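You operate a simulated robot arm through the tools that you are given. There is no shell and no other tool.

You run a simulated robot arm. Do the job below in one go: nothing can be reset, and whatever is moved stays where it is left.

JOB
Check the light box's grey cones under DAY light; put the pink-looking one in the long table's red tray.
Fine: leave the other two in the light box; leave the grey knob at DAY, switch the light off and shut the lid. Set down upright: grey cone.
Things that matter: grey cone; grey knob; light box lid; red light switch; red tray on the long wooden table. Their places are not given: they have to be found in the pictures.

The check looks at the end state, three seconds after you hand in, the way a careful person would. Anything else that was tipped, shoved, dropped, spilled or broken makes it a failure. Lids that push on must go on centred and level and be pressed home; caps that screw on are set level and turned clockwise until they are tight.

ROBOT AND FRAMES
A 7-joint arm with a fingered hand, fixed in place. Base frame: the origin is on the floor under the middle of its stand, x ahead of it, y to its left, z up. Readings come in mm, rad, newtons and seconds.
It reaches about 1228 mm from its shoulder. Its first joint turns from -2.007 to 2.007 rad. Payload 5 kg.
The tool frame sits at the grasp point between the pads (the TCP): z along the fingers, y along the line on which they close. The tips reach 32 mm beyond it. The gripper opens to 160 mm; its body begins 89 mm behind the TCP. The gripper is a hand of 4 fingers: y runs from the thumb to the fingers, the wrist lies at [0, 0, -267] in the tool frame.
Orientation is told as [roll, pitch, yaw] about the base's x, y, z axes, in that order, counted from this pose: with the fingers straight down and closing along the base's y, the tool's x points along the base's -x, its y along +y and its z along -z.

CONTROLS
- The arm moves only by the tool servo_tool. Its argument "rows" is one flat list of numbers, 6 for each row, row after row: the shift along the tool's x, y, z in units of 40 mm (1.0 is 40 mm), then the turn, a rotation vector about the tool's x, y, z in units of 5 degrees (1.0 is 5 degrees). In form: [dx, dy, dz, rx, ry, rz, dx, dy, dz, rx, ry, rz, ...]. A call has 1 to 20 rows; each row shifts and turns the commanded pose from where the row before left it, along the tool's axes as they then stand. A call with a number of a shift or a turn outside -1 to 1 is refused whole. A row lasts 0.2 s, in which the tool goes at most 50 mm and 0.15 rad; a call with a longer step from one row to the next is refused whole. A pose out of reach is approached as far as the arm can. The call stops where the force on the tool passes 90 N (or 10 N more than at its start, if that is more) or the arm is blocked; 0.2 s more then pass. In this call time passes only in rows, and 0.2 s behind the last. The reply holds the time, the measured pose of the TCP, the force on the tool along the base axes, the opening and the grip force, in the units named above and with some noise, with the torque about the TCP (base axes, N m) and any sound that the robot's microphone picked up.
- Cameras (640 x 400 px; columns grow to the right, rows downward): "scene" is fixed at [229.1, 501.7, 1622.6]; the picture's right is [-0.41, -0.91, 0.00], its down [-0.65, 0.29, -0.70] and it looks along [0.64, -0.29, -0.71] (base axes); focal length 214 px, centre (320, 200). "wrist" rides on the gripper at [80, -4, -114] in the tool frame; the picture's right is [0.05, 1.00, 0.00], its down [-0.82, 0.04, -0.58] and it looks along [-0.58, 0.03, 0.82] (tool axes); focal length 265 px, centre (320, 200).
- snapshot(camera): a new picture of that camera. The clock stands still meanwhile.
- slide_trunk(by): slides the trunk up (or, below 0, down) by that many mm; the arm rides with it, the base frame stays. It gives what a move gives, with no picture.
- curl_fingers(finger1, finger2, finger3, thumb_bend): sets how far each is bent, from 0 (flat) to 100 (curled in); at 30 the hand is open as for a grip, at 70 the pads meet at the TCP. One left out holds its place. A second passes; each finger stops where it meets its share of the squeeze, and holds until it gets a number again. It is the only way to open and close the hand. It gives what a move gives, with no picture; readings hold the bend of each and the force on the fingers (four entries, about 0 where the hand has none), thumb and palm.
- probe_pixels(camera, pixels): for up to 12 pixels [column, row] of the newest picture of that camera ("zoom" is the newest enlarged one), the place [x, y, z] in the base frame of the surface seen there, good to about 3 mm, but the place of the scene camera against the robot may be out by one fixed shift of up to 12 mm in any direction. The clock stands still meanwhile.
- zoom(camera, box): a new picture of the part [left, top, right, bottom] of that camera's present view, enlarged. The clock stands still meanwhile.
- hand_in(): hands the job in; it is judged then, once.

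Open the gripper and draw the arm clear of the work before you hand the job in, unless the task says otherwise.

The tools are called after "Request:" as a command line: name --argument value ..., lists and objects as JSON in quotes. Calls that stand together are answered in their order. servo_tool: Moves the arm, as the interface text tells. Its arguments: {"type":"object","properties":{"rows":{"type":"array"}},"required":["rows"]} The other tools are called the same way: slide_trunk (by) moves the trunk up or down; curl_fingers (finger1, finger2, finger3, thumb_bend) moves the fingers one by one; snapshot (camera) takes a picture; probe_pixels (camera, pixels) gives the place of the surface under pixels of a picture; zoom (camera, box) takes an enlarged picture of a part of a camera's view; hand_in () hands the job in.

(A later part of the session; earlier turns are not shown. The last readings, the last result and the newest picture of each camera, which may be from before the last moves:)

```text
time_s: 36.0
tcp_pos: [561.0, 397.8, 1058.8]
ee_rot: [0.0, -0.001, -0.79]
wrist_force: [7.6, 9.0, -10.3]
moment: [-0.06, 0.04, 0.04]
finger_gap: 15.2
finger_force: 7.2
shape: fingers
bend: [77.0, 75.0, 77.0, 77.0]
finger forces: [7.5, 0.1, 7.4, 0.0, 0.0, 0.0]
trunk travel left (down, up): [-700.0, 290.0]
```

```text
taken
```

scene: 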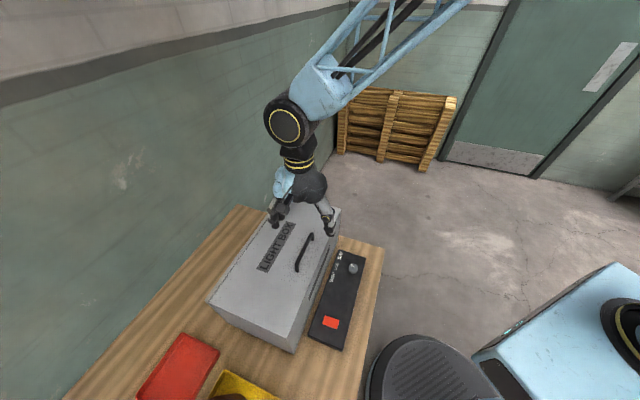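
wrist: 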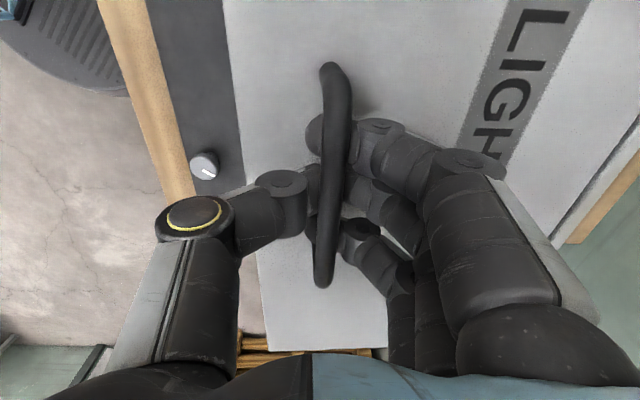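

The outer fingers have hooked under the bar and the thumb is alongside. I lift gently along the hinge arc for the first 15° and watch forces.

Request:
servo_tool --rows '[0, 0.063, -0.25, 0, 0, 0, 0, 0.076, -0.246, 0, 0, 0, 0, 0.0885, -0.242, 0, 0, 0, 0, 0.101, -0.237, 0, 0, 0, 0, 0.113, -0.231, 0, 0, 0]'

Request:
snapshot --camera "wrist"

Request:
snapshot --camera "scene"

```text
time_s: 37.2
tcp_pos: [572.7, 412.1, 1107.6]
ee_rot: [-0.001, -0.001, -0.79]
wrist_force: [9.6, 4.8, -14.0]
moment: [-0.05, 0.09, 0.0]
finger_gap: 15.5
finger_force: 8.6
shape: fingers
bend: [77.0, 76.0, 77.0, 78.0]
finger forces: [8.3, 0.1, 8.3, 0.1, 0.1, 0.1]
trunk travel left (down, up): [-700.0, 290.0]
```

```text
taken
```

wrist: 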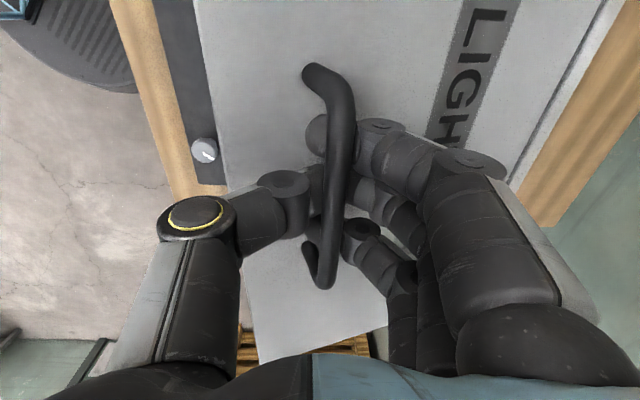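

```text
taken
```

scene: 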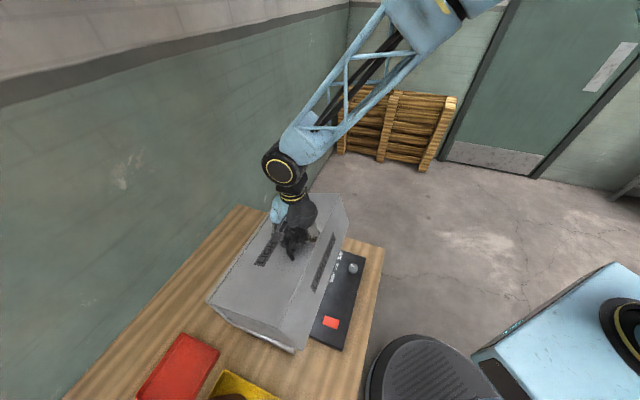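

The lid follows with about 14 N. I zoom in on the scene to see how the lid is built.

Request:
zoom --camera "scene" --box '[200, 170, 400, 360]'

```text
2.11 times, centred on (300, 265) of scene
```

zoom: 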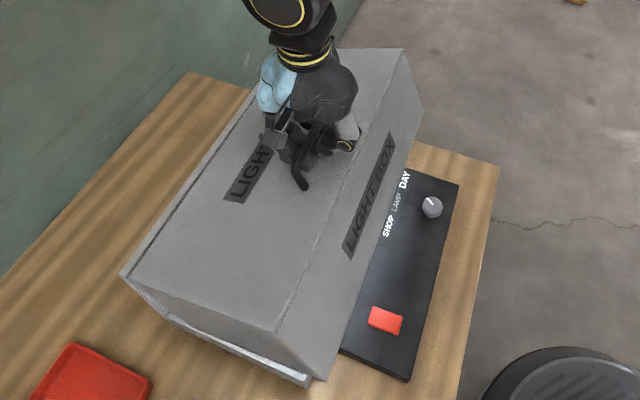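

The lid is a deep hood (top, front and sides), and bright light shows under its lower edge. I probe its present pose to find the true hinge axis.

Request:
probe_pixels --camera "zoom" --pixels '[[128, 272], [272, 328], [200, 298], [316, 374], [403, 52], [420, 105], [200, 240], [300, 260], [360, 270], [340, 330], [240, 345], [170, 318]]'

```text
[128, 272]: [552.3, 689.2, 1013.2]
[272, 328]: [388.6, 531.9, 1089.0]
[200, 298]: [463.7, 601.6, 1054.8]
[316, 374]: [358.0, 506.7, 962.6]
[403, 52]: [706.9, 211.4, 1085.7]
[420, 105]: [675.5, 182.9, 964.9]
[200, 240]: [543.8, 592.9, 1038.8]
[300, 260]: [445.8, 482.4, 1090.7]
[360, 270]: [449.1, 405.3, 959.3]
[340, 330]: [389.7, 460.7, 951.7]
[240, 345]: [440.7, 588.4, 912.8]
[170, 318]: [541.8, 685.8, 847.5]
```

The hinge works out at s≈875, z≈1008 (back top edge), lid now ≈18° open. I continue along the arc to about 39°, tilting the hand partly with the lid.

Request:
servo_tool --rows '[0, 0.136, -0.23, 0.35, 0, 0, 0, 0.141, -0.227, 0.35, 0, 0, 0, 0.146, -0.224, 0.35, 0, 0, 0, 0.151, -0.221, 0.35, 0, 0, 0, 0.156, -0.2175, 0.35, 0, 0, 0, 0.16, -0.214, 0.35, 0, 0, 0, 0.165, -0.2106, 0.35, 0, 0]'

Request:
snapshot --camera "wrist"

Request:
snapshot --camera "scene"

```text
time_s: 38.8
tcp_pos: [607.0, 445.9, 1168.1]
ee_rot: [-0.216, 0.0, -0.789]
wrist_force: [5.4, 4.6, -21.0]
moment: [-0.14, 0.13, 0.0]
finger_gap: 15.4
finger_force: 11.0
shape: fingers
bend: [77.0, 76.0, 77.0, 78.0]
finger forces: [10.7, 0.0, 10.7, 0.0, 0.0, 0.0]
trunk travel left (down, up): [-700.0, 290.0]
```

```text
taken
```

wrist: 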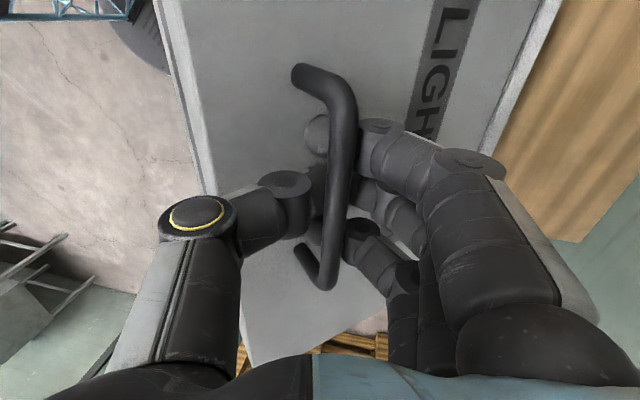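

```text
taken
```

scene: 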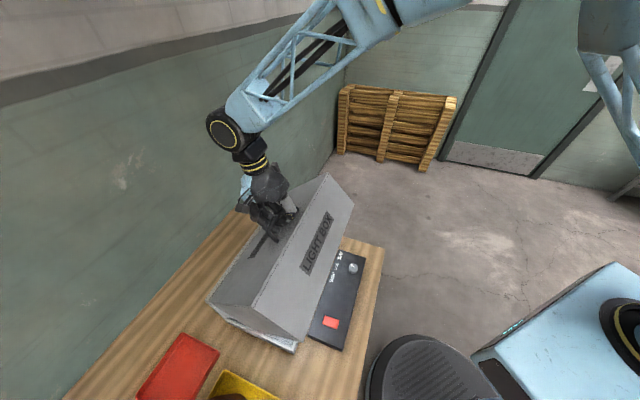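

The lid follows nicely (≈40° open). I continue to about 60°.

Request:
servo_tool --rows '[0, 0.17, -0.207, 0.35, 0, 0, 0, 0.174, -0.203, 0.35, 0, 0, 0, 0.178, -0.199, 0.35, 0, 0, 0, 0.183, -0.195, 0.35, 0, 0, 0, 0.187, -0.191, 0.35, 0, 0, 0, 0.191, -0.187, 0.35, 0, 0, 0, 0.195, -0.183, 0.35, 0, 0]'

Request:
snapshot --camera "wrist"

Request:
snapshot --camera "scene"

```text
time_s: 40.4
tcp_pos: [651.3, 489.7, 1202.6]
ee_rot: [-0.429, -0.001, -0.791]
wrist_force: [-2.5, 5.1, -22.3]
moment: [-0.13, 0.17, 0.05]
finger_gap: 15.4
finger_force: 10.6
shape: fingers
bend: [77.0, 77.0, 77.0, 78.0]
finger forces: [10.9, 0.0, 10.6, 0.1, 0.1, 0.0]
trunk travel left (down, up): [-700.0, 290.0]
```

```text
taken
```

wrist: 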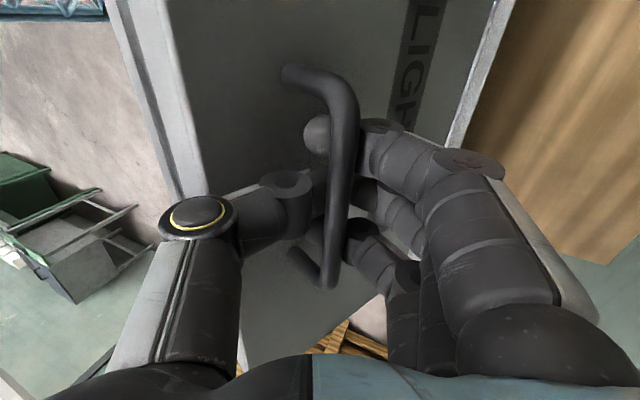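

```text
taken
```

scene: 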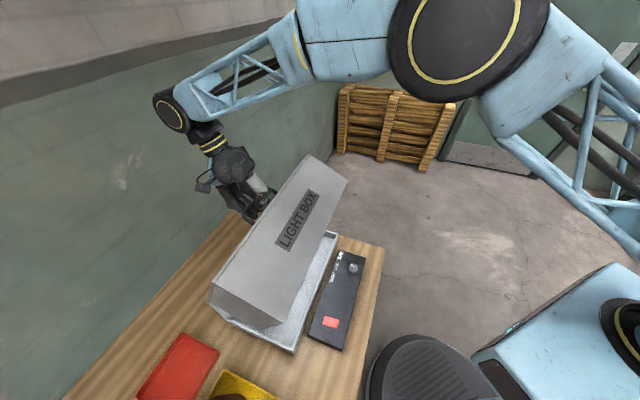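

φ≈59°, radial pull ≈22 N so I trim the radius slightly and continue to ≈80°.

Request:
servo_tool --rows '[0, 0.216, -0.163, 0.35, 0, 0, 0, 0.22, -0.158, 0.35, 0, 0, 0, 0.223, -0.1535, 0.35, 0, 0, 0, 0.211, -0.168, 0.35, 0, 0, 0, 0.2145, -0.1634, 0.35, 0, 0, 0, 0.218, -0.159, 0.35, 0, 0, 0, 0.2215, -0.154, 0.35, 0, 0]'

Request:
snapshot --camera "wrist"

Request:
snapshot --camera "scene"

```text
time_s: 42.0
tcp_pos: [680.9, 517.5, 1213.1]
ee_rot: [-0.575, -0.002, -0.789]
wrist_force: [-4.4, 3.3, -25.2]
moment: [-0.18, 0.24, 0.04]
finger_gap: 15.3
finger_force: 11.8
shape: fingers
bend: [77.0, 77.0, 77.0, 78.0]
finger forces: [11.9, 0.0, 11.7, 0.0, 0.0, 0.1]
out of reach, approached as far as the arm can: row 5, 6, 7
trunk travel left (down, up): [-700.0, 290.0]
```

```text
taken
```

wrist: 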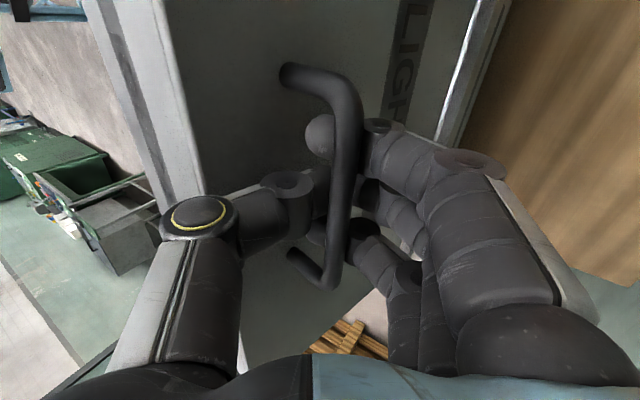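

```text
taken
```

scene: 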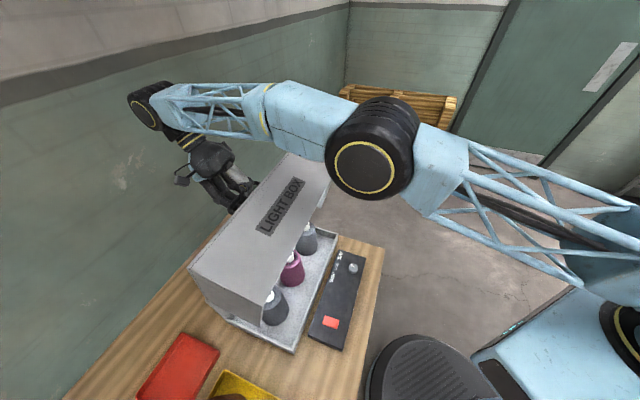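

Three cones are now visible, the middle one at (292,270) looks magenta/pink under the DAY light. The arm is near its reach limit, so I zoom on the cones and probe the arm base to see whether moving the trunk helps.

Request:
zoom --camera "scene" --box '[230, 200, 370, 360]'

Request:
probe_pixels --camera "scene" --pixels '[[560, 330], [630, 310], [430, 360], [610, 250], [370, 165], [470, 170], [290, 100], [145, 105], [500, 200], [630, 200]]'

```text
2.50 times, centred on (300, 280) of scene
```

zoom: 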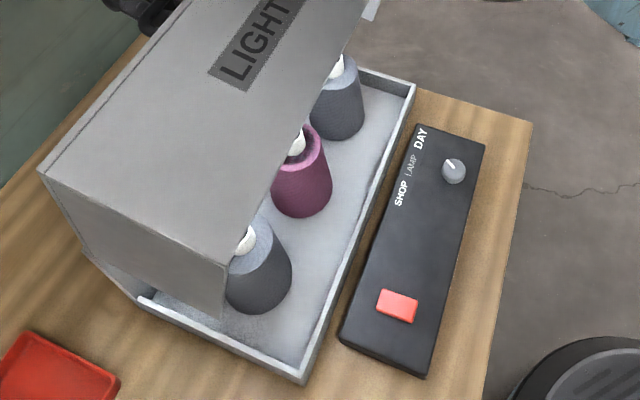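

```text
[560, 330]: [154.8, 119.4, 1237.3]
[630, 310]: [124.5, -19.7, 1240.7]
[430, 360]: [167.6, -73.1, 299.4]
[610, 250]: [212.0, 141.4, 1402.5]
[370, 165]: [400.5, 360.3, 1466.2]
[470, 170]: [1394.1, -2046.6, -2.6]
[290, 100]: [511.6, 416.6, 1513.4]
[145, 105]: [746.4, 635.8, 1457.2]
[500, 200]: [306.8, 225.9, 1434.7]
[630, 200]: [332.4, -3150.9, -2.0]
```

Under the DAY light the middle cone is clearly magenta, the other two blue-grey. The arm is at its reach limit, so I back off four rows along the arc and see whether the lid needs holding.

Request:
servo_tool --rows '[0, -0.2167, 0.1607, -0.35, 0, 0, 0, -0.2131, 0.1656, -0.35, 0, 0, 0, -0.2095, 0.17, -0.35, 0, 0, 0, -0.2059, 0.1744, -0.35, 0, 0]'

Request:
snapshot --camera "wrist"

Request:
snapshot --camera "scene"

```text
time_s: 43.0
tcp_pos: [650.1, 485.9, 1205.7]
ee_rot: [-0.45, -0.003, -0.79]
wrist_force: [1.6, 5.7, -19.8]
moment: [-0.12, 0.17, 0.04]
finger_gap: 15.8
finger_force: 9.6
shape: fingers
bend: [77.0, 78.0, 77.0, 79.0]
finger forces: [9.9, 0.0, 9.9, 0.1, 0.0, 0.0]
trunk travel left (down, up): [-700.0, 290.0]
```

```text
taken
```

wrist: 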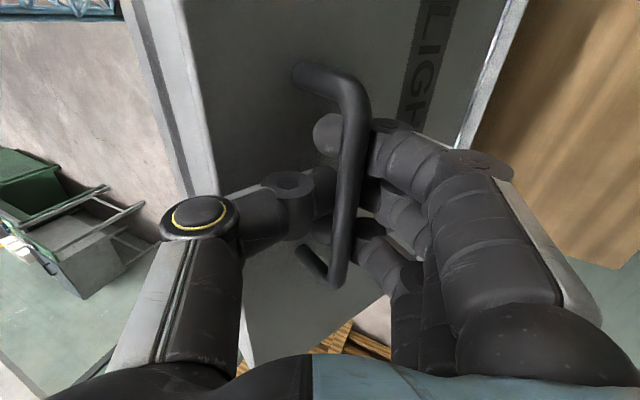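

```text
taken
```

scene: 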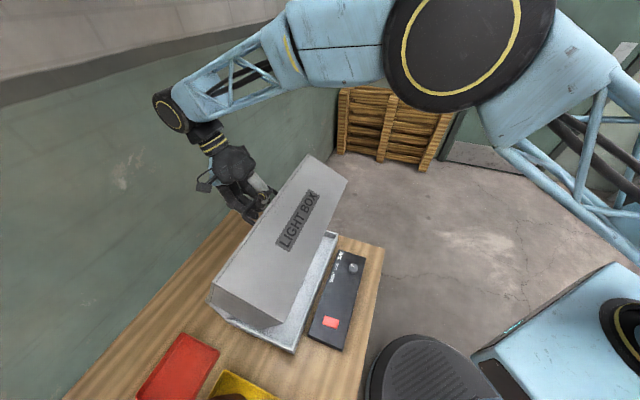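

Going back, the lid still rests on the fingers. I continue the arc again but this time unlean the hand gradually so the wrist stays in reach.

Request:
servo_tool --rows '[0, 0.216, -0.176, -0.276, 0, 0, 0, 0.229, -0.158, -0.276, 0, 0, 0, 0.241, -0.14, -0.276, 0, 0, 0, 0.238, -0.142, -0.276, 0, 0, 0, 0.249, -0.123, -0.276, 0, 0]'

Request:
snapshot --camera "wrist"

Request:
snapshot --camera "scene"

```text
time_s: 44.2
tcp_pos: [689.1, 523.5, 1216.3]
ee_rot: [-0.331, 0.0, -0.789]
wrist_force: [-14.3, -5.9, -22.8]
moment: [-1.7, 1.57, -0.14]
finger_gap: 16.3
finger_force: 46.2
shape: fingers
bend: [73.0, 75.0, 73.0, 75.0]
finger forces: [18.0, 0.0, 18.6, 0.0, 55.7, 0.0]
trunk travel left (down, up): [-700.0, 290.0]
```

```text
taken
```

wrist: 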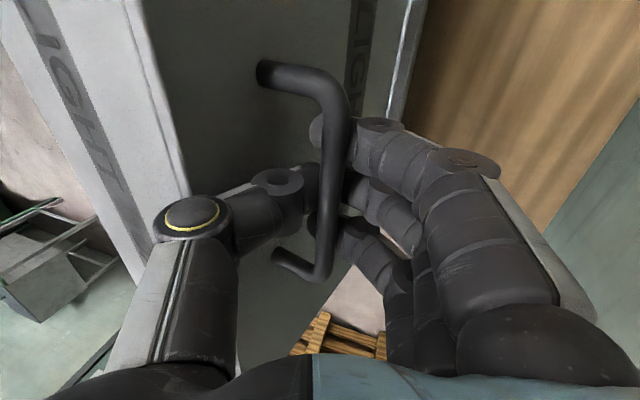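

```text
taken
```

scene: 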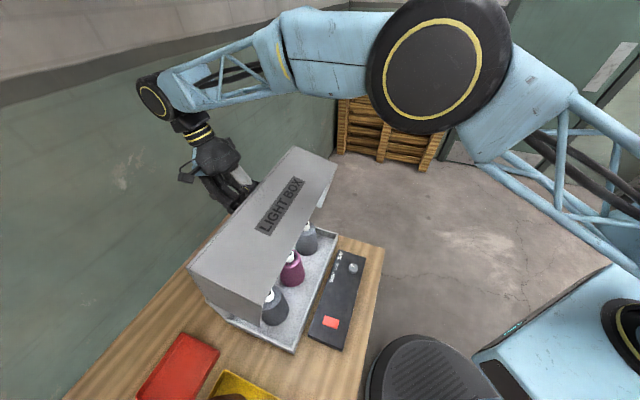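

The thumb got pressed against the lid (56 N) and this grip cannot take the lid past vertical within reach. I will lower the lid again along the same path and re-open it with one finger under the bar from the front; first back off the five rows.

Request:
servo_tool --rows '[0, -0.252, 0.117, 0.276, 0, 0, 0, -0.2414, 0.1363, 0.276, 0, 0, 0, -0.2444, 0.1342, 0.276, 0, 0, 0, -0.2328, 0.1525, 0.276, 0, 0, 0, -0.2202, 0.1708, 0.276, 0, 0]'

Request:
servo_tool --rows '[0, -0.1894, 0.1889, -0.35, 0, 0, 0, -0.1853, 0.1928, -0.35, 0, 0, 0, -0.1812, 0.1967, -0.35, 0, 0, 0, -0.1771, 0.2006, -0.35, 0, 0, 0, -0.1719, 0.2044, -0.35, 0, 0, 0, -0.1678, 0.2083, -0.35, 0, 0, 0, -0.1637, 0.2122, -0.35, 0, 0]'

```text
time_s: 45.4
tcp_pos: [650.2, 485.3, 1206.4]
ee_rot: [-0.453, -0.002, -0.789]
wrist_force: [4.0, 6.9, -23.0]
moment: [-0.02, 0.06, 0.04]
finger_gap: 16.5
finger_force: 8.9
shape: fingers
bend: [75.0, 75.0, 75.0, 77.0]
finger forces: [8.5, 0.1, 9.1, 0.0, 0.1, 0.0]
trunk travel left (down, up): [-700.0, 290.0]
```

```text
time_s: 47.0
tcp_pos: [605.3, 442.2, 1172.6]
ee_rot: [-0.238, -0.002, -0.79]
wrist_force: [10.7, 8.7, -16.8]
moment: [-0.02, 0.1, 0.01]
finger_gap: 17.0
finger_force: 8.9
shape: fingers
bend: [74.0, 75.0, 74.0, 77.0]
finger forces: [8.3, 0.1, 9.0, 0.0, 0.1, 0.1]
trunk travel left (down, up): [-700.0, 290.0]
```

Lid is following down. I continue lowering to the nearly closed position.

Request:
servo_tool --rows '[0, -0.1586, 0.2156, -0.35, 0, 0, 0, -0.1535, 0.2189, -0.35, 0, 0, 0, -0.1494, 0.2223, -0.35, 0, 0, 0, -0.1443, 0.2256, -0.35, 0, 0, 0, -0.1392, 0.2285, -0.35, 0, 0, 0, -0.1341, 0.2313, -0.35, 0, 0, 0, -0.129, 0.2341, -0.35, 0, 0, 0, -0.113, 0.231, 0, 0, 0, 0, -0.101, 0.237, 0, 0, 0, 0, -0.0885, 0.242, 0, 0, 0]'

Request:
snapshot --camera "wrist"

Request:
snapshot --camera "scene"

```text
time_s: 49.2
tcp_pos: [560.2, 397.9, 1086.0]
ee_rot: [-0.022, 0.0, -0.79]
wrist_force: [11.1, 12.7, -8.3]
moment: [-0.12, 0.14, 0.01]
finger_gap: 15.7
finger_force: 8.2
shape: fingers
bend: [75.0, 78.0, 75.0, 79.0]
finger forces: [7.5, 0.0, 8.3, 0.1, 0.0, 0.1]
trunk travel left (down, up): [-700.0, 290.0]
```

```text
taken
```

wrist: 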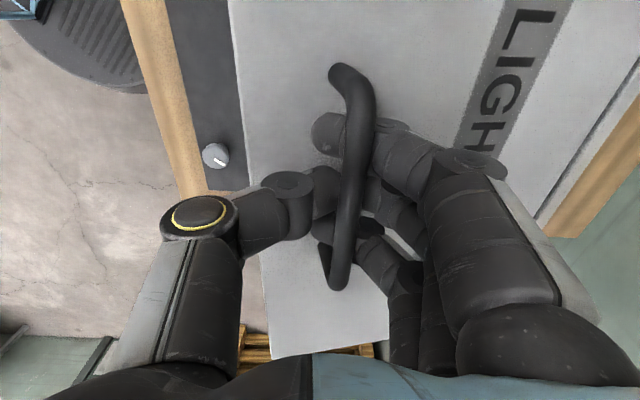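

```text
taken
```

scene: 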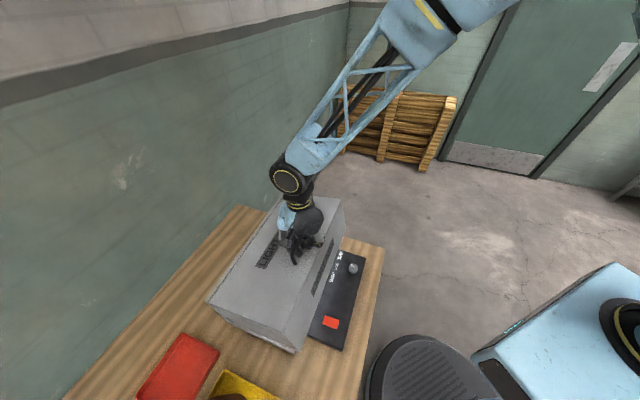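

Lid about 8–10° open now. I lower the rest until it seats.

Request:
servo_tool --rows '[0, -0.076, 0.2, 0, 0, 0, 0, -0.063, 0.2, 0, 0, 0, 0, -0.04, 0.15, 0, 0, 0]'

Request:
curl_fingers --finger1 68 --finger2 60 --finger3 68 --thumb_bend 50

Request:
snapshot --camera "wrist"

```text
time_s: 50.0
tcp_pos: [555.6, 392.5, 1065.2]
ee_rot: [-0.022, -0.002, -0.79]
wrist_force: [8.9, 14.0, -5.0]
moment: [-0.09, 0.11, 0.06]
finger_gap: 15.9
finger_force: 7.7
shape: fingers
bend: [75.0, 78.0, 75.0, 79.0]
finger forces: [7.4, 0.0, 7.8, 0.0, 0.0, 0.1]
trunk travel left (down, up): [-700.0, 290.0]
```

```text
time_s: 51.0
tcp_pos: [555.6, 390.9, 1066.6]
ee_rot: [-0.022, 0.002, -0.789]
wrist_force: [0.3, 0.0, -1.6]
moment: [-0.03, 0.06, -0.01]
finger_gap: 58.5
finger_force: 1.0
shape: fingers
bend: [67.0, 60.0, 67.0, 50.0]
finger forces: [0.8, 0.1, 1.1, 0.0, 0.1, 0.0]
trunk travel left (down, up): [-700.0, 290.0]
```

```text
taken
```

wrist: 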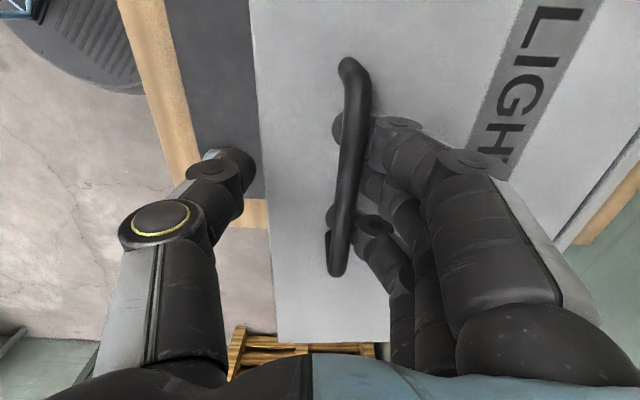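

The finger load has nearly vanished. I probe the lid surface to see whether it is closed.

Request:
probe_pixels --camera "wrist" --pixels '[[280, 100], [290, 300], [440, 40], [460, 20], [275, 200], [600, 60], [345, 180], [350, 100], [420, 90]]'

```text
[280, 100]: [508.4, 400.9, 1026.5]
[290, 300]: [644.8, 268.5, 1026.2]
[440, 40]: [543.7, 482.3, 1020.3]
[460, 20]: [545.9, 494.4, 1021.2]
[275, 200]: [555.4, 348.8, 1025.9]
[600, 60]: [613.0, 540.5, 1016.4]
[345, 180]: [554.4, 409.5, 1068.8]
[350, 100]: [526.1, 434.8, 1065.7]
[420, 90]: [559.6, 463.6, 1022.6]
```

The lid is still 3.5° open yet the fingers bear almost nothing – possibly hinge friction holds it. I open the fingers fully, wait, and probe again.

Request:
curl_fingers --finger1 40 --finger2 40 --finger3 40 --thumb_bend 40

Request:
snapshot --camera "wrist"

Request:
probe_pixels --camera "wrist" --pixels '[[280, 100], [290, 300], [440, 40], [460, 20], [275, 200], [600, 60], [345, 180], [340, 100]]'

```text
time_s: 52.0
tcp_pos: [555.3, 390.4, 1066.9]
ee_rot: [-0.021, -0.002, -0.789]
wrist_force: [0.0, -0.5, -0.7]
moment: [-0.01, 0.01, -0.02]
finger_gap: 130.6
finger_force: 0.1
shape: fingers
bend: [40.0, 40.0, 40.0, 40.0]
finger forces: [0.0, 0.0, 0.0, 0.0, 0.0, 0.0]
trunk travel left (down, up): [-700.0, 290.0]
```

```text
taken
```

wrist: 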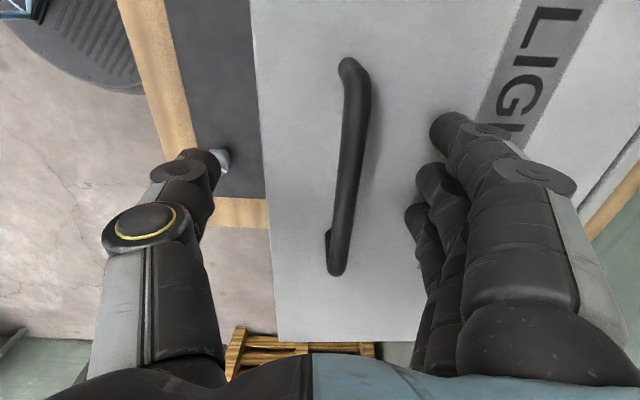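

```text
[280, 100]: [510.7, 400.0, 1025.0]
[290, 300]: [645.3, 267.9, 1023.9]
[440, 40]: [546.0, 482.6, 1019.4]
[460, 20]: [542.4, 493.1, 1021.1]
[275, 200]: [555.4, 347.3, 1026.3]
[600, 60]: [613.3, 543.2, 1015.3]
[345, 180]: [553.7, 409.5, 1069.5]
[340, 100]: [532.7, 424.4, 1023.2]
```

The lid stays 3° open by itself with the hand off, so the hinge has enough friction to hold it. I regrip the bar the same way to raise it to about 70°, release there, then push it further from the front.

Request:
servo_tool --rows '[0, 0.225, 0, 0, 0, 0]'

Request:
curl_fingers --finger1 80 --finger2 80 --finger3 80 --thumb_bend 80

Request:
snapshot --camera "wrist"

```text
time_s: 52.4
tcp_pos: [561.1, 397.4, 1066.4]
ee_rot: [-0.022, -0.001, -0.789]
wrist_force: [-1.0, 0.5, -0.4]
moment: [0.01, 0.03, -0.02]
finger_gap: 130.5
finger_force: 0.0
shape: fingers
bend: [40.0, 40.0, 40.0, 40.0]
finger forces: [0.1, 0.0, 0.1, 0.0, 0.1, 0.1]
trunk travel left (down, up): [-700.0, 290.0]
```

```text
time_s: 53.4
tcp_pos: [562.6, 397.9, 1064.8]
ee_rot: [-0.019, 0.0, -0.787]
wrist_force: [9.2, 8.8, -10.6]
moment: [-0.04, 0.03, 0.04]
finger_gap: 15.6
finger_force: 7.3
shape: fingers
bend: [77.0, 74.0, 77.0, 76.0]
finger forces: [7.5, 0.1, 7.4, 0.0, 0.0, 0.0]
trunk travel left (down, up): [-700.0, 290.0]
```

```text
taken
```

wrist: 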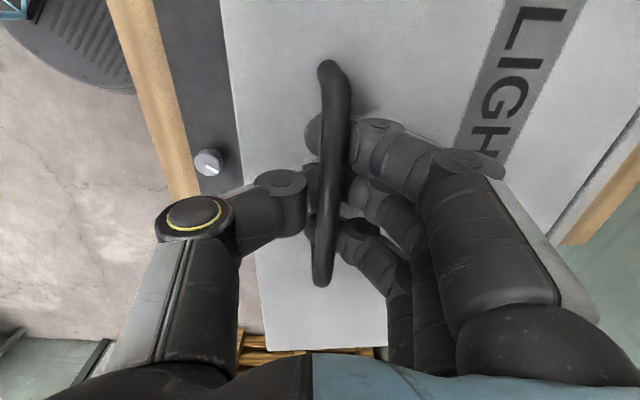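

Same hook as before. I raise the lid along the arc in stages.

Request:
servo_tool --rows '[0, 0.088, -0.274, 0, 0, 0, 0, 0.103, -0.2685, 0, 0, 0, 0, 0.118, -0.262, 0, 0, 0, 0, 0.132, -0.255, 0, 0, 0, 0, 0.136, -0.23, 0.35, 0, 0, 0, 0.141, -0.227, 0.35, 0, 0, 0, 0.146, -0.224, 0.35, 0, 0, 0, 0.151, -0.221, 0.35, 0, 0, 0, 0.156, -0.2175, 0.35, 0, 0, 0, 0.16, -0.214, 0.35, 0, 0, 0, 0.165, -0.2106, 0.35, 0, 0]'

Request:
servo_tool --rows '[0, 0.17, -0.207, 0.35, 0, 0, 0, 0.174, -0.203, 0.35, 0, 0, 0, 0.178, -0.199, 0.35, 0, 0, 0, 0.183, -0.195, 0.35, 0, 0, 0, 0.187, -0.191, 0.35, 0, 0, 0, 0.191, -0.187, 0.35, 0, 0, 0, 0.195, -0.183, 0.35, 0, 0]'

Request:
servo_tool --rows '[0, 0.216, -0.163, 0.35, 0, 0, 0, 0.22, -0.158, 0.35, 0, 0, 0, 0.223, -0.1535, 0.35, 0, 0, 0, 0.211, -0.168, 0.35, 0, 0]'

Request:
snapshot --camera "wrist"

Request:
snapshot --camera "scene"

```text
time_s: 55.8
tcp_pos: [609.4, 445.9, 1163.7]
ee_rot: [-0.237, 0.001, -0.789]
wrist_force: [0.5, 5.1, -15.2]
moment: [-0.03, 0.07, 0.0]
finger_gap: 15.6
finger_force: 7.8
shape: fingers
bend: [78.0, 74.0, 78.0, 77.0]
finger forces: [7.3, 0.0, 8.1, 0.0, 0.0, 0.0]
trunk travel left (down, up): [-700.0, 290.0]
```

```text
time_s: 57.4
tcp_pos: [655.7, 491.3, 1198.6]
ee_rot: [-0.45, -0.001, -0.789]
wrist_force: [-1.2, -0.3, -13.7]
moment: [0.03, 0.08, 0.0]
finger_gap: 16.2
finger_force: 6.9
shape: fingers
bend: [79.0, 75.0, 78.0, 77.0]
finger forces: [6.2, 0.1, 7.0, 0.1, 0.0, 0.0]
trunk travel left (down, up): [-700.0, 290.0]
```

```text
time_s: 58.4
tcp_pos: [684.1, 518.3, 1204.4]
ee_rot: [-0.567, -0.002, -0.788]
wrist_force: [-1.6, -1.4, -9.2]
moment: [-0.01, 0.0, 0.01]
finger_gap: 16.3
finger_force: 4.4
shape: fingers
bend: [79.0, 75.0, 79.0, 77.0]
finger forces: [4.2, 0.0, 4.8, 0.0, 0.0, 0.0]
out of reach, approached as far as the arm can: row 4
trunk travel left (down, up): [-700.0, 290.0]
```

```text
taken
```

wrist: 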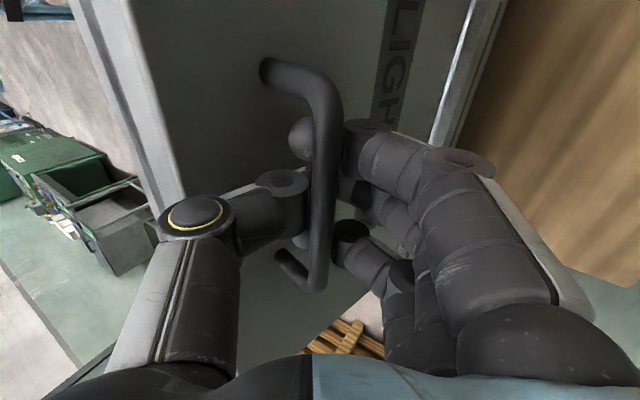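

```text
taken
```

scene: 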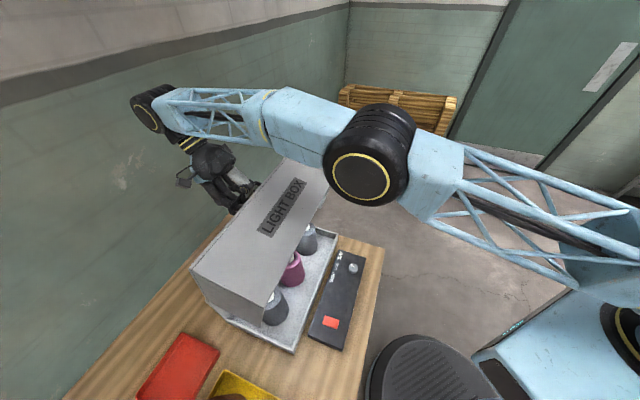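

At about 71°. I ease the hand back ~6 mm to test whether the lid stays on its own before releasing.

Request:
servo_tool --rows '[0, -0.05, 0.05, 0, 0, 0, 0, -0.05, 0.05, 0, 0, 0]'

Request:
servo_tool --rows '[0, 0, 0, 0, 0, 0, 0, 0, 0, 0, 0, 0, 0, 0, 0, 0, 0, 0]'

Request:
snapshot --camera "wrist"

```text
time_s: 59.0
tcp_pos: [680.1, 515.0, 1205.2]
ee_rot: [-0.571, -0.001, -0.788]
wrist_force: [1.7, 0.6, -4.8]
moment: [-0.01, 0.05, 0.04]
finger_gap: 16.0
finger_force: 2.3
shape: fingers
bend: [79.0, 75.0, 79.0, 77.0]
finger forces: [2.0, 0.0, 2.3, 0.0, 0.1, 0.0]
trunk travel left (down, up): [-700.0, 290.0]
```

```text
time_s: 59.8
tcp_pos: [680.0, 514.8, 1206.2]
ee_rot: [-0.573, -0.002, -0.789]
wrist_force: [-0.4, 0.5, -5.5]
moment: [-0.03, 0.03, -0.02]
finger_gap: 15.8
finger_force: 2.1
shape: fingers
bend: [79.0, 75.0, 79.0, 77.0]
finger forces: [2.1, 0.0, 2.4, 0.0, 0.0, 0.0]
trunk travel left (down, up): [-700.0, 290.0]
```

```text
taken
```

wrist: 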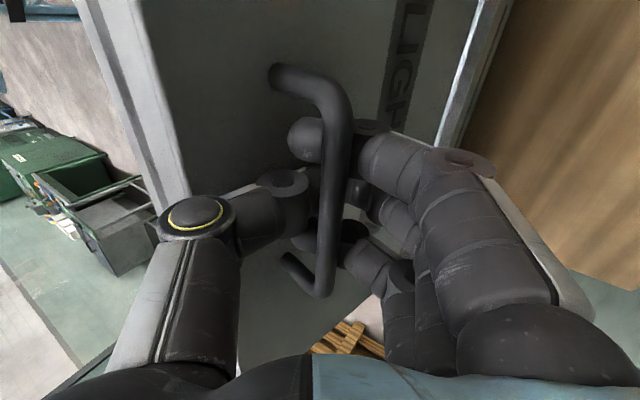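

The load dropped to ~2 N per finger. I ease back a little more to see it reach zero.

Request:
servo_tool --rows '[0, -0.06, 0.08, 0, 0, 0, 0, -0.06, 0.08, 0, 0, 0, 0, 0, 0, 0, 0, 0, 0, 0, 0, 0, 0, 0]'

Request:
snapshot --camera "wrist"

Request:
snapshot --camera "scene"

```text
time_s: 60.8
tcp_pos: [673.2, 511.3, 1203.1]
ee_rot: [-0.57, -0.001, -0.79]
wrist_force: [-0.3, 0.1, -1.0]
moment: [-0.02, 0.0, 0.05]
finger_gap: 16.7
finger_force: 0.3
shape: fingers
bend: [80.0, 75.0, 80.0, 77.0]
finger forces: [0.6, 0.0, 0.7, 0.1, 0.1, 0.1]
trunk travel left (down, up): [-700.0, 290.0]
```

```text
taken
```

wrist: 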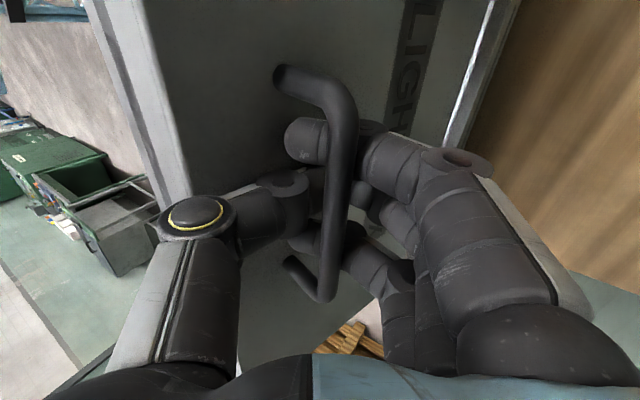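

```text
taken
```

scene: 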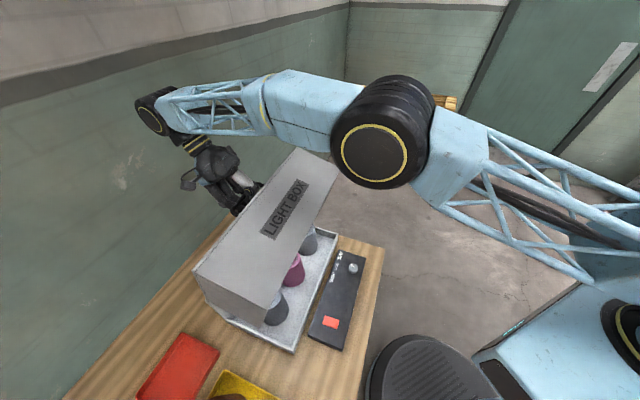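

The load is gone and the lid stays at ≈69°. I uncurl the fingers (leaving the thumb) and withdraw upward along the tool.

Request:
curl_fingers --finger1 60 --finger2 60 --finger3 60

Request:
curl_fingers --finger1 45 --finger2 45 --finger3 45

Request:
snapshot --camera "wrist"

Request:
snapshot --camera "scene"

```text
time_s: 61.8
tcp_pos: [674.6, 510.7, 1204.2]
ee_rot: [-0.572, -0.002, -0.79]
wrist_force: [-0.4, 0.2, 0.5]
moment: [0.03, -0.02, 0.01]
finger_gap: 27.4
finger_force: 0.2
shape: fingers
bend: [60.0, 60.0, 60.0, 80.0]
finger forces: [0.0, 0.0, 0.0, 0.1, 0.7, 0.1]
trunk travel left (down, up): [-700.0, 290.0]
```

```text
time_s: 62.8
tcp_pos: [673.3, 509.3, 1202.7]
ee_rot: [-0.571, -0.002, -0.789]
wrist_force: [-1.1, -1.3, -0.5]
moment: [0.02, 0.01, 0.0]
finger_gap: 49.7
finger_force: 0.4
shape: fingers
bend: [45.0, 45.0, 45.0, 80.0]
finger forces: [0.1, 0.1, 0.0, 0.0, 0.9, 0.0]
trunk travel left (down, up): [-700.0, 290.0]
```

```text
taken
```

wrist: 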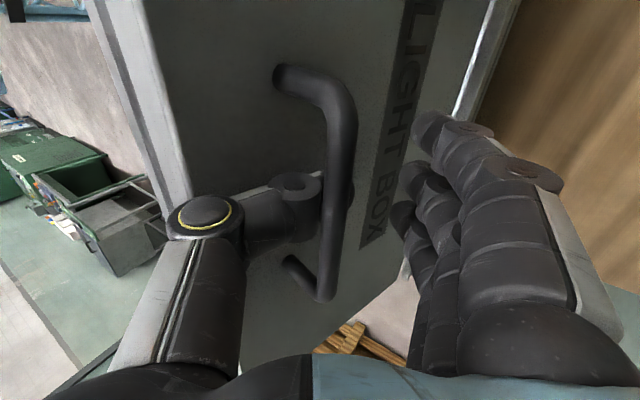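

```text
taken
```

scene: 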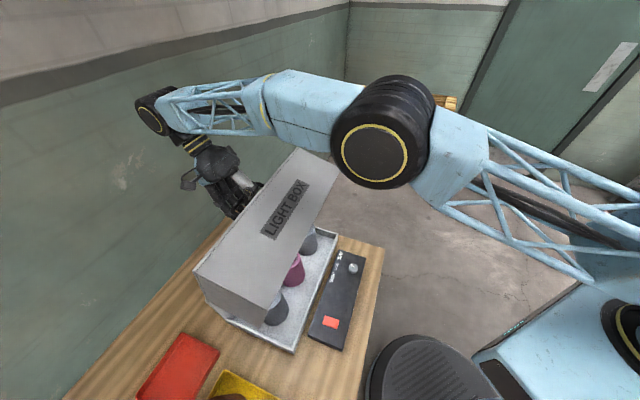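

The lid stays open by itself. I uncurl the thumb slightly and lift the whole arm straight up with the trunk to clear the handle.

Request:
curl_fingers --thumb_bend 68

Request:
slide_trunk --by 40

Request:
snapshot --camera "wrist"

```text
time_s: 63.8
tcp_pos: [673.3, 510.8, 1204.1]
ee_rot: [-0.571, -0.002, -0.788]
wrist_force: [-0.7, -0.2, -0.6]
moment: [-0.01, 0.0, 0.05]
finger_gap: 66.8
finger_force: 0.2
shape: fingers
bend: [45.0, 45.0, 45.0, 68.0]
finger forces: [0.0, 0.0, 0.0, 0.1, 0.2, 0.0]
trunk travel left (down, up): [-700.0, 290.0]
```

```text
time_s: 64.6
tcp_pos: [674.2, 509.9, 1242.6]
ee_rot: [-0.573, 0.0, -0.789]
wrist_force: [0.4, -0.2, -0.6]
moment: [0.02, 0.0, 0.0]
finger_gap: 66.7
finger_force: 0.0
shape: fingers
bend: [45.0, 45.0, 45.0, 68.0]
finger forces: [0.1, 0.1, 0.0, 0.1, 0.0, 0.0]
trunk travel left (down, up): [-740.0, 250.0]
```

```text
taken
```

wrist: 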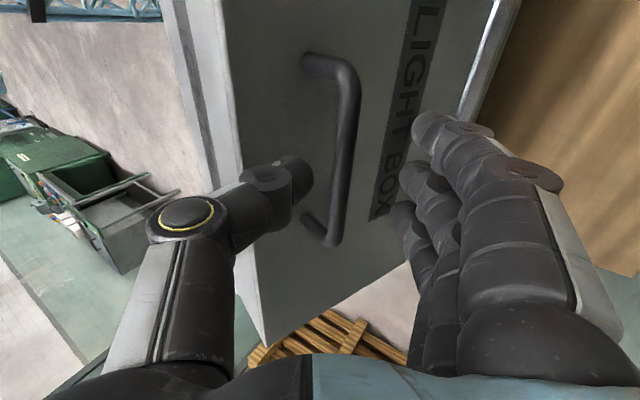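

Clear of the bar. I keep raising the trunk by 120 mm.

Request:
slide_trunk --by 120

Request:
snapshot --camera "scene"

Request:
snapshot --camera "wrist"

```text
time_s: 66.1
tcp_pos: [673.5, 510.2, 1362.1]
ee_rot: [-0.576, -0.001, -0.789]
wrist_force: [-0.7, 0.2, -0.4]
moment: [-0.02, -0.01, 0.05]
finger_gap: 67.1
finger_force: 0.0
shape: fingers
bend: [45.0, 45.0, 45.0, 68.0]
finger forces: [0.0, 0.0, 0.0, 0.0, 0.0, 0.0]
trunk travel left (down, up): [-860.0, 130.0]
```

```text
taken
```

scene: 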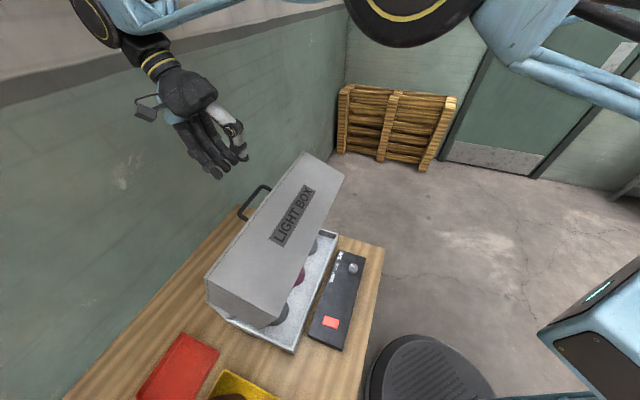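

```text
taken
```

wrist: 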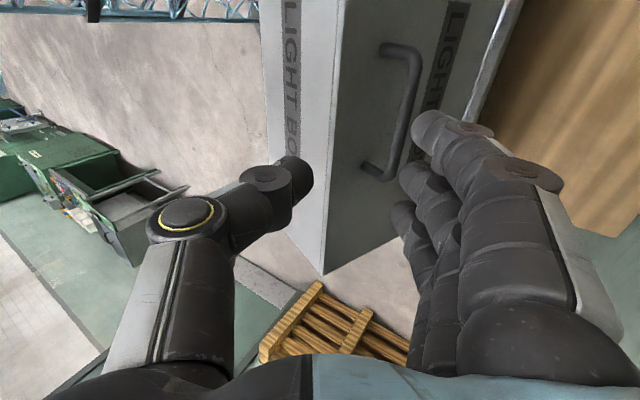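

The lid looks a bit lower than before. I probe its pose, wait a second and probe again to see whether it creeps.

Request:
probe_pixels --camera "scene" --pixels '[[305, 154], [343, 174], [212, 282], [260, 323], [300, 200], [280, 260]]'

Request:
servo_tool --rows '[0, -0.3, -0.1, 0, 0, 0, 0, -0.3, -0.1, 0, 0, 0, 0, -0.3, -0.1, 0, 0, 0, 0, -0.3, -0.1, 0, 0, 0, 0, -0.3, -0.1, 0, 0, 0, 0, -0.3, -0.1, 0, 0, 0]'

Request:
snapshot --camera "scene"

Request:
probe_pixels --camera "scene" --pixels '[[305, 154], [343, 174], [212, 282], [260, 323], [300, 200], [280, 260]]'

```text
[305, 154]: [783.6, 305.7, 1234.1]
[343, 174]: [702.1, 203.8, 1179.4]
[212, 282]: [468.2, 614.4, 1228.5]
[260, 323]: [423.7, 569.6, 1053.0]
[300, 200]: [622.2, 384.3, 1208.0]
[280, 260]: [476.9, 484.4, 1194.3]
```

```text
time_s: 67.5
tcp_pos: [640.7, 476.0, 1423.1]
ee_rot: [-0.572, -0.001, -0.791]
wrist_force: [0.1, -0.1, -0.2]
moment: [-0.01, -0.01, 0.03]
finger_gap: 67.3
finger_force: 0.0
shape: fingers
bend: [45.0, 45.0, 45.0, 68.0]
finger forces: [0.0, 0.1, 0.0, 0.0, 0.0, 0.1]
trunk travel left (down, up): [-860.0, 130.0]
```

```text
taken
```

scene: 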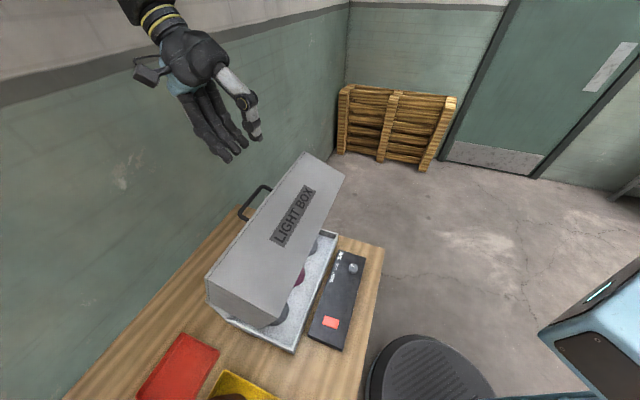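

```text
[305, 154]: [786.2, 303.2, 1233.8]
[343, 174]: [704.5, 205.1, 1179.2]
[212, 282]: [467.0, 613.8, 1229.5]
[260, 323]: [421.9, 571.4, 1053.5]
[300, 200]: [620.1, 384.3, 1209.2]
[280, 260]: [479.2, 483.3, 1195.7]
```

The lid rests stably at about 65°. I zoom in on the tray to locate the cones and decide how far the lid must be pushed.

Request:
zoom --camera "scene" --box '[250, 220, 350, 350]'

```text
3.08 times, centred on (300, 285) of scene
```

zoom: 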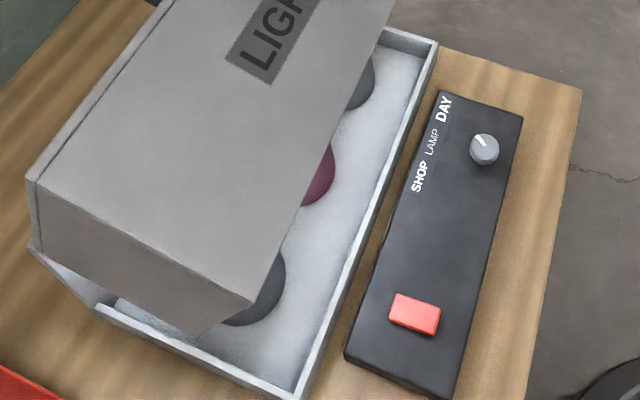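

I untilt the hand, move back in front of the box and turn to yaw 45°, forming a fist for pushing.

Request:
servo_tool --rows '[0, 0, 0, -0.934, 0, 0, 0, 0, 0, -0.934, 0, 0, 0, 0, 0, -0.934, 0, 0, 0, 0, 0, -0.934, 0, 0, 0, 0, 0, -0.934, 0, 0, 0, 0, 0, -0.934, 0, 0, 0, 0, 0, -0.934, 0, 0, 0, -0.92, 0, 0, 0, 0, 0, -0.92, 0, 0, 0, 0, 0, -0.92, 0, 0, 0, 0, 0, -0.92, 0, 0, 0, 0, 0, -0.92, 0, 0, 0, 0, 0, -0.92, 0, 0, 0, 0]'

Request:
servo_tool --rows '[0, 0, 0, 0, 0, -1, 0, 0, 0, 0, 0, -1, 0, 0, 0, 0, 0, -1, 0, 0, 0, 0, 0, -1, 0, 0, 0, 0, 0, -1, 0, 0, 0, 0, 0, -1, 0, 0, 0, 0, 0, -1, 0, 0, 0, 0, 0, -1, 0, 0, 0, 0, 0, -1, 0, 0, 0, 0, 0, -1, 0, 0, 0, 0, 0, -1, 0, 0, 0, 0, 0, -1, 0, 0, 0, 0, 0, -1, 0, 0, 0, 0, 0, -1, 0, 0, 0, 0, 0, -1, 0, 0, 0, 0, 0, -1, 0, 0, 0, 0, 0, -1, 0, 0, 0, 0, 0, -1]'

Request:
curl_fingers --finger1 100 --finger2 100 --finger3 100 --thumb_bend 80

Request:
snapshot --camera "wrist"

Request:
snapshot --camera "scene"

```text
time_s: 70.3
tcp_pos: [481.2, 320.2, 1425.0]
ee_rot: [0.002, -0.002, -0.791]
wrist_force: [0.0, -0.4, 1.1]
moment: [0.07, -0.04, -0.01]
finger_gap: 67.6
finger_force: 0.0
shape: fingers
bend: [45.0, 45.0, 45.0, 68.0]
finger forces: [0.1, 0.1, 0.0, 0.1, 0.0, 0.1]
trunk travel left (down, up): [-860.0, 130.0]
```

```text
time_s: 74.1
tcp_pos: [484.3, 320.1, 1423.1]
ee_rot: [0.001, 0.0, 0.784]
wrist_force: [0.0, 0.4, -0.4]
moment: [-0.01, 0.01, -0.03]
finger_gap: 67.1
finger_force: 0.2
shape: fingers
bend: [45.0, 45.0, 45.0, 68.0]
finger forces: [0.0, 0.0, 0.0, 0.0, 0.0, 0.0]
trunk travel left (down, up): [-860.0, 130.0]
```

```text
time_s: 75.1
tcp_pos: [483.0, 319.7, 1421.3]
ee_rot: [-0.002, 0.001, 0.781]
wrist_force: [-0.6, -0.5, -0.8]
moment: [0.0, -0.01, -0.01]
finger_gap: 47.4
finger_force: 0.1
shape: fingers
bend: [100.0, 66.0, 100.0, 80.0]
finger forces: [0.0, 0.0, 0.0, 0.1, 0.0, 0.0]
trunk travel left (down, up): [-860.0, 130.0]
```

```text
taken
```

wrist: 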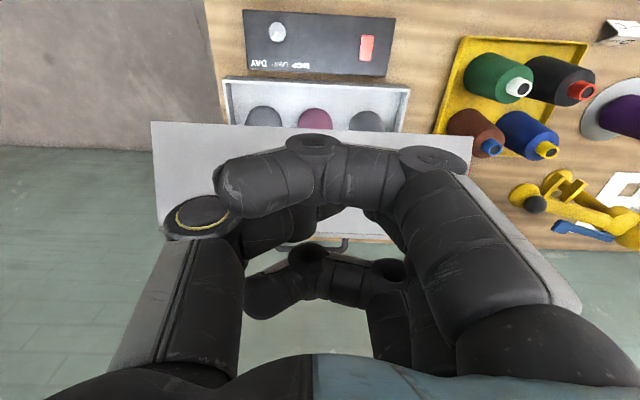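

```text
taken
```

scene: 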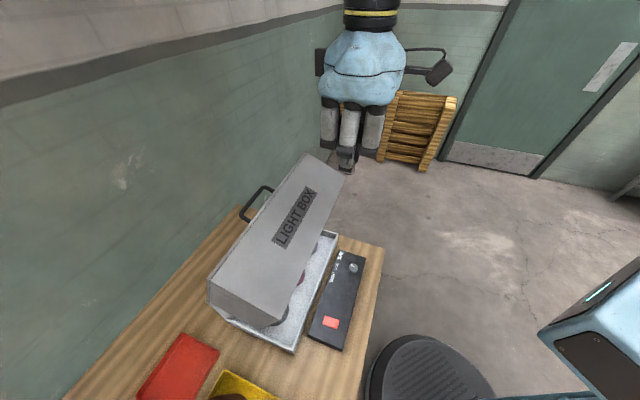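

The trunk comes back down 160 mm, then I lower the fist to z≈1150 in front of the lid's lower edge (edge near s≈634, z≈1179).

Request:
slide_trunk --by -160

Request:
servo_tool --rows '[0, 0, 0.7, 0, 0, 0, 0, 0, 0.7, 0, 0, 0, 0, 0, 0.7, 0, 0, 0, 0, 0, 0.7, 0, 0, 0]'

Request:
snapshot --camera "wrist"

Request:
snapshot --camera "scene"

```text
time_s: 77.0
tcp_pos: [483.7, 322.0, 1261.6]
ee_rot: [-0.003, 0.001, 0.78]
wrist_force: [0.6, -1.4, -0.1]
moment: [-0.01, 0.0, 0.04]
finger_gap: 47.6
finger_force: 0.2
shape: fingers
bend: [100.0, 66.0, 100.0, 80.0]
finger forces: [0.0, 0.0, 0.1, 0.0, 0.1, 0.1]
trunk travel left (down, up): [-700.0, 290.0]
```

```text
time_s: 78.0
tcp_pos: [485.9, 321.1, 1152.0]
ee_rot: [-0.003, 0.001, 0.783]
wrist_force: [0.6, 0.3, -0.3]
moment: [-0.02, 0.04, 0.0]
finger_gap: 47.5
finger_force: 0.0
shape: fingers
bend: [100.0, 67.0, 100.0, 80.0]
finger forces: [0.0, 0.0, 0.1, 0.0, 0.1, 0.0]
trunk travel left (down, up): [-700.0, 290.0]
```

```text
taken
```

wrist: 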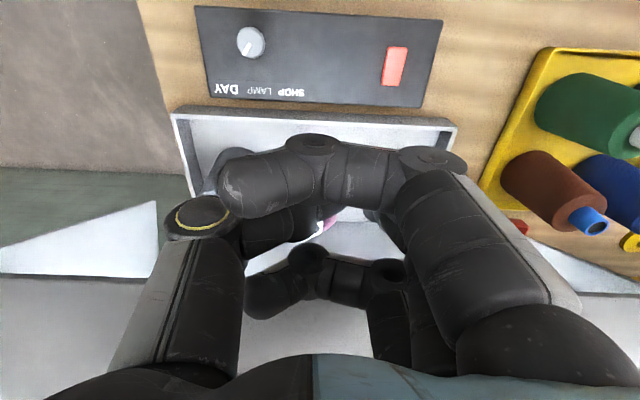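

```text
taken
```

scene: 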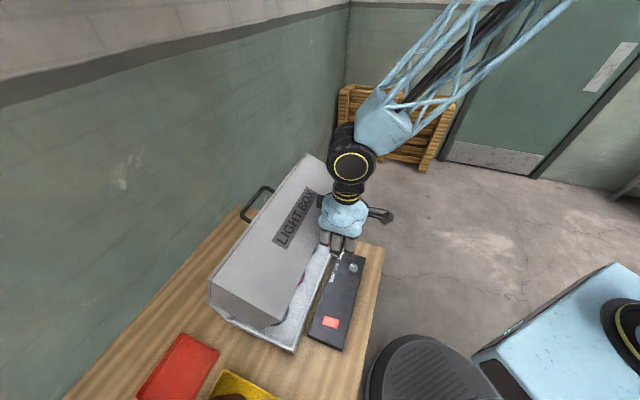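

I approach the lid edge horizontally in small steps until contact.

Request:
servo_tool --rows '[-0.175, 0, 0, 0, 0, 0, -0.175, 0, 0, 0, 0, 0, -0.175, 0, 0, 0, 0, 0, -0.175, 0, 0, 0, 0, 0]'

Request:
servo_tool --rows '[-0.125, 0, -0.15, 0, 0, 0, -0.125, 0, -0.15, 0, 0, 0]'

```text
time_s: 79.0
tcp_pos: [498.3, 337.8, 1154.5]
ee_rot: [-0.002, 0.0, 0.784]
wrist_force: [-35.3, -21.4, 24.5]
moment: [1.5, -1.82, 0.26]
finger_gap: 47.3
finger_force: 22.1
shape: fingers
bend: [100.0, 67.0, 100.0, 80.0]
finger forces: [0.1, 0.0, 44.5, 0.1, 0.1, 0.0]
trunk travel left (down, up): [-700.0, 290.0]
```

```text
time_s: 79.6
tcp_pos: [505.3, 343.9, 1166.6]
ee_rot: [-0.001, -0.004, 0.784]
wrist_force: [-41.7, -26.0, 33.6]
moment: [2.06, -1.7, 1.23]
finger_gap: 47.4
finger_force: 28.1
shape: fingers
bend: [100.0, 67.0, 100.0, 80.0]
finger forces: [0.0, 0.1, 56.4, 0.0, 0.1, 0.1]
trunk travel left (down, up): [-700.0, 290.0]
```

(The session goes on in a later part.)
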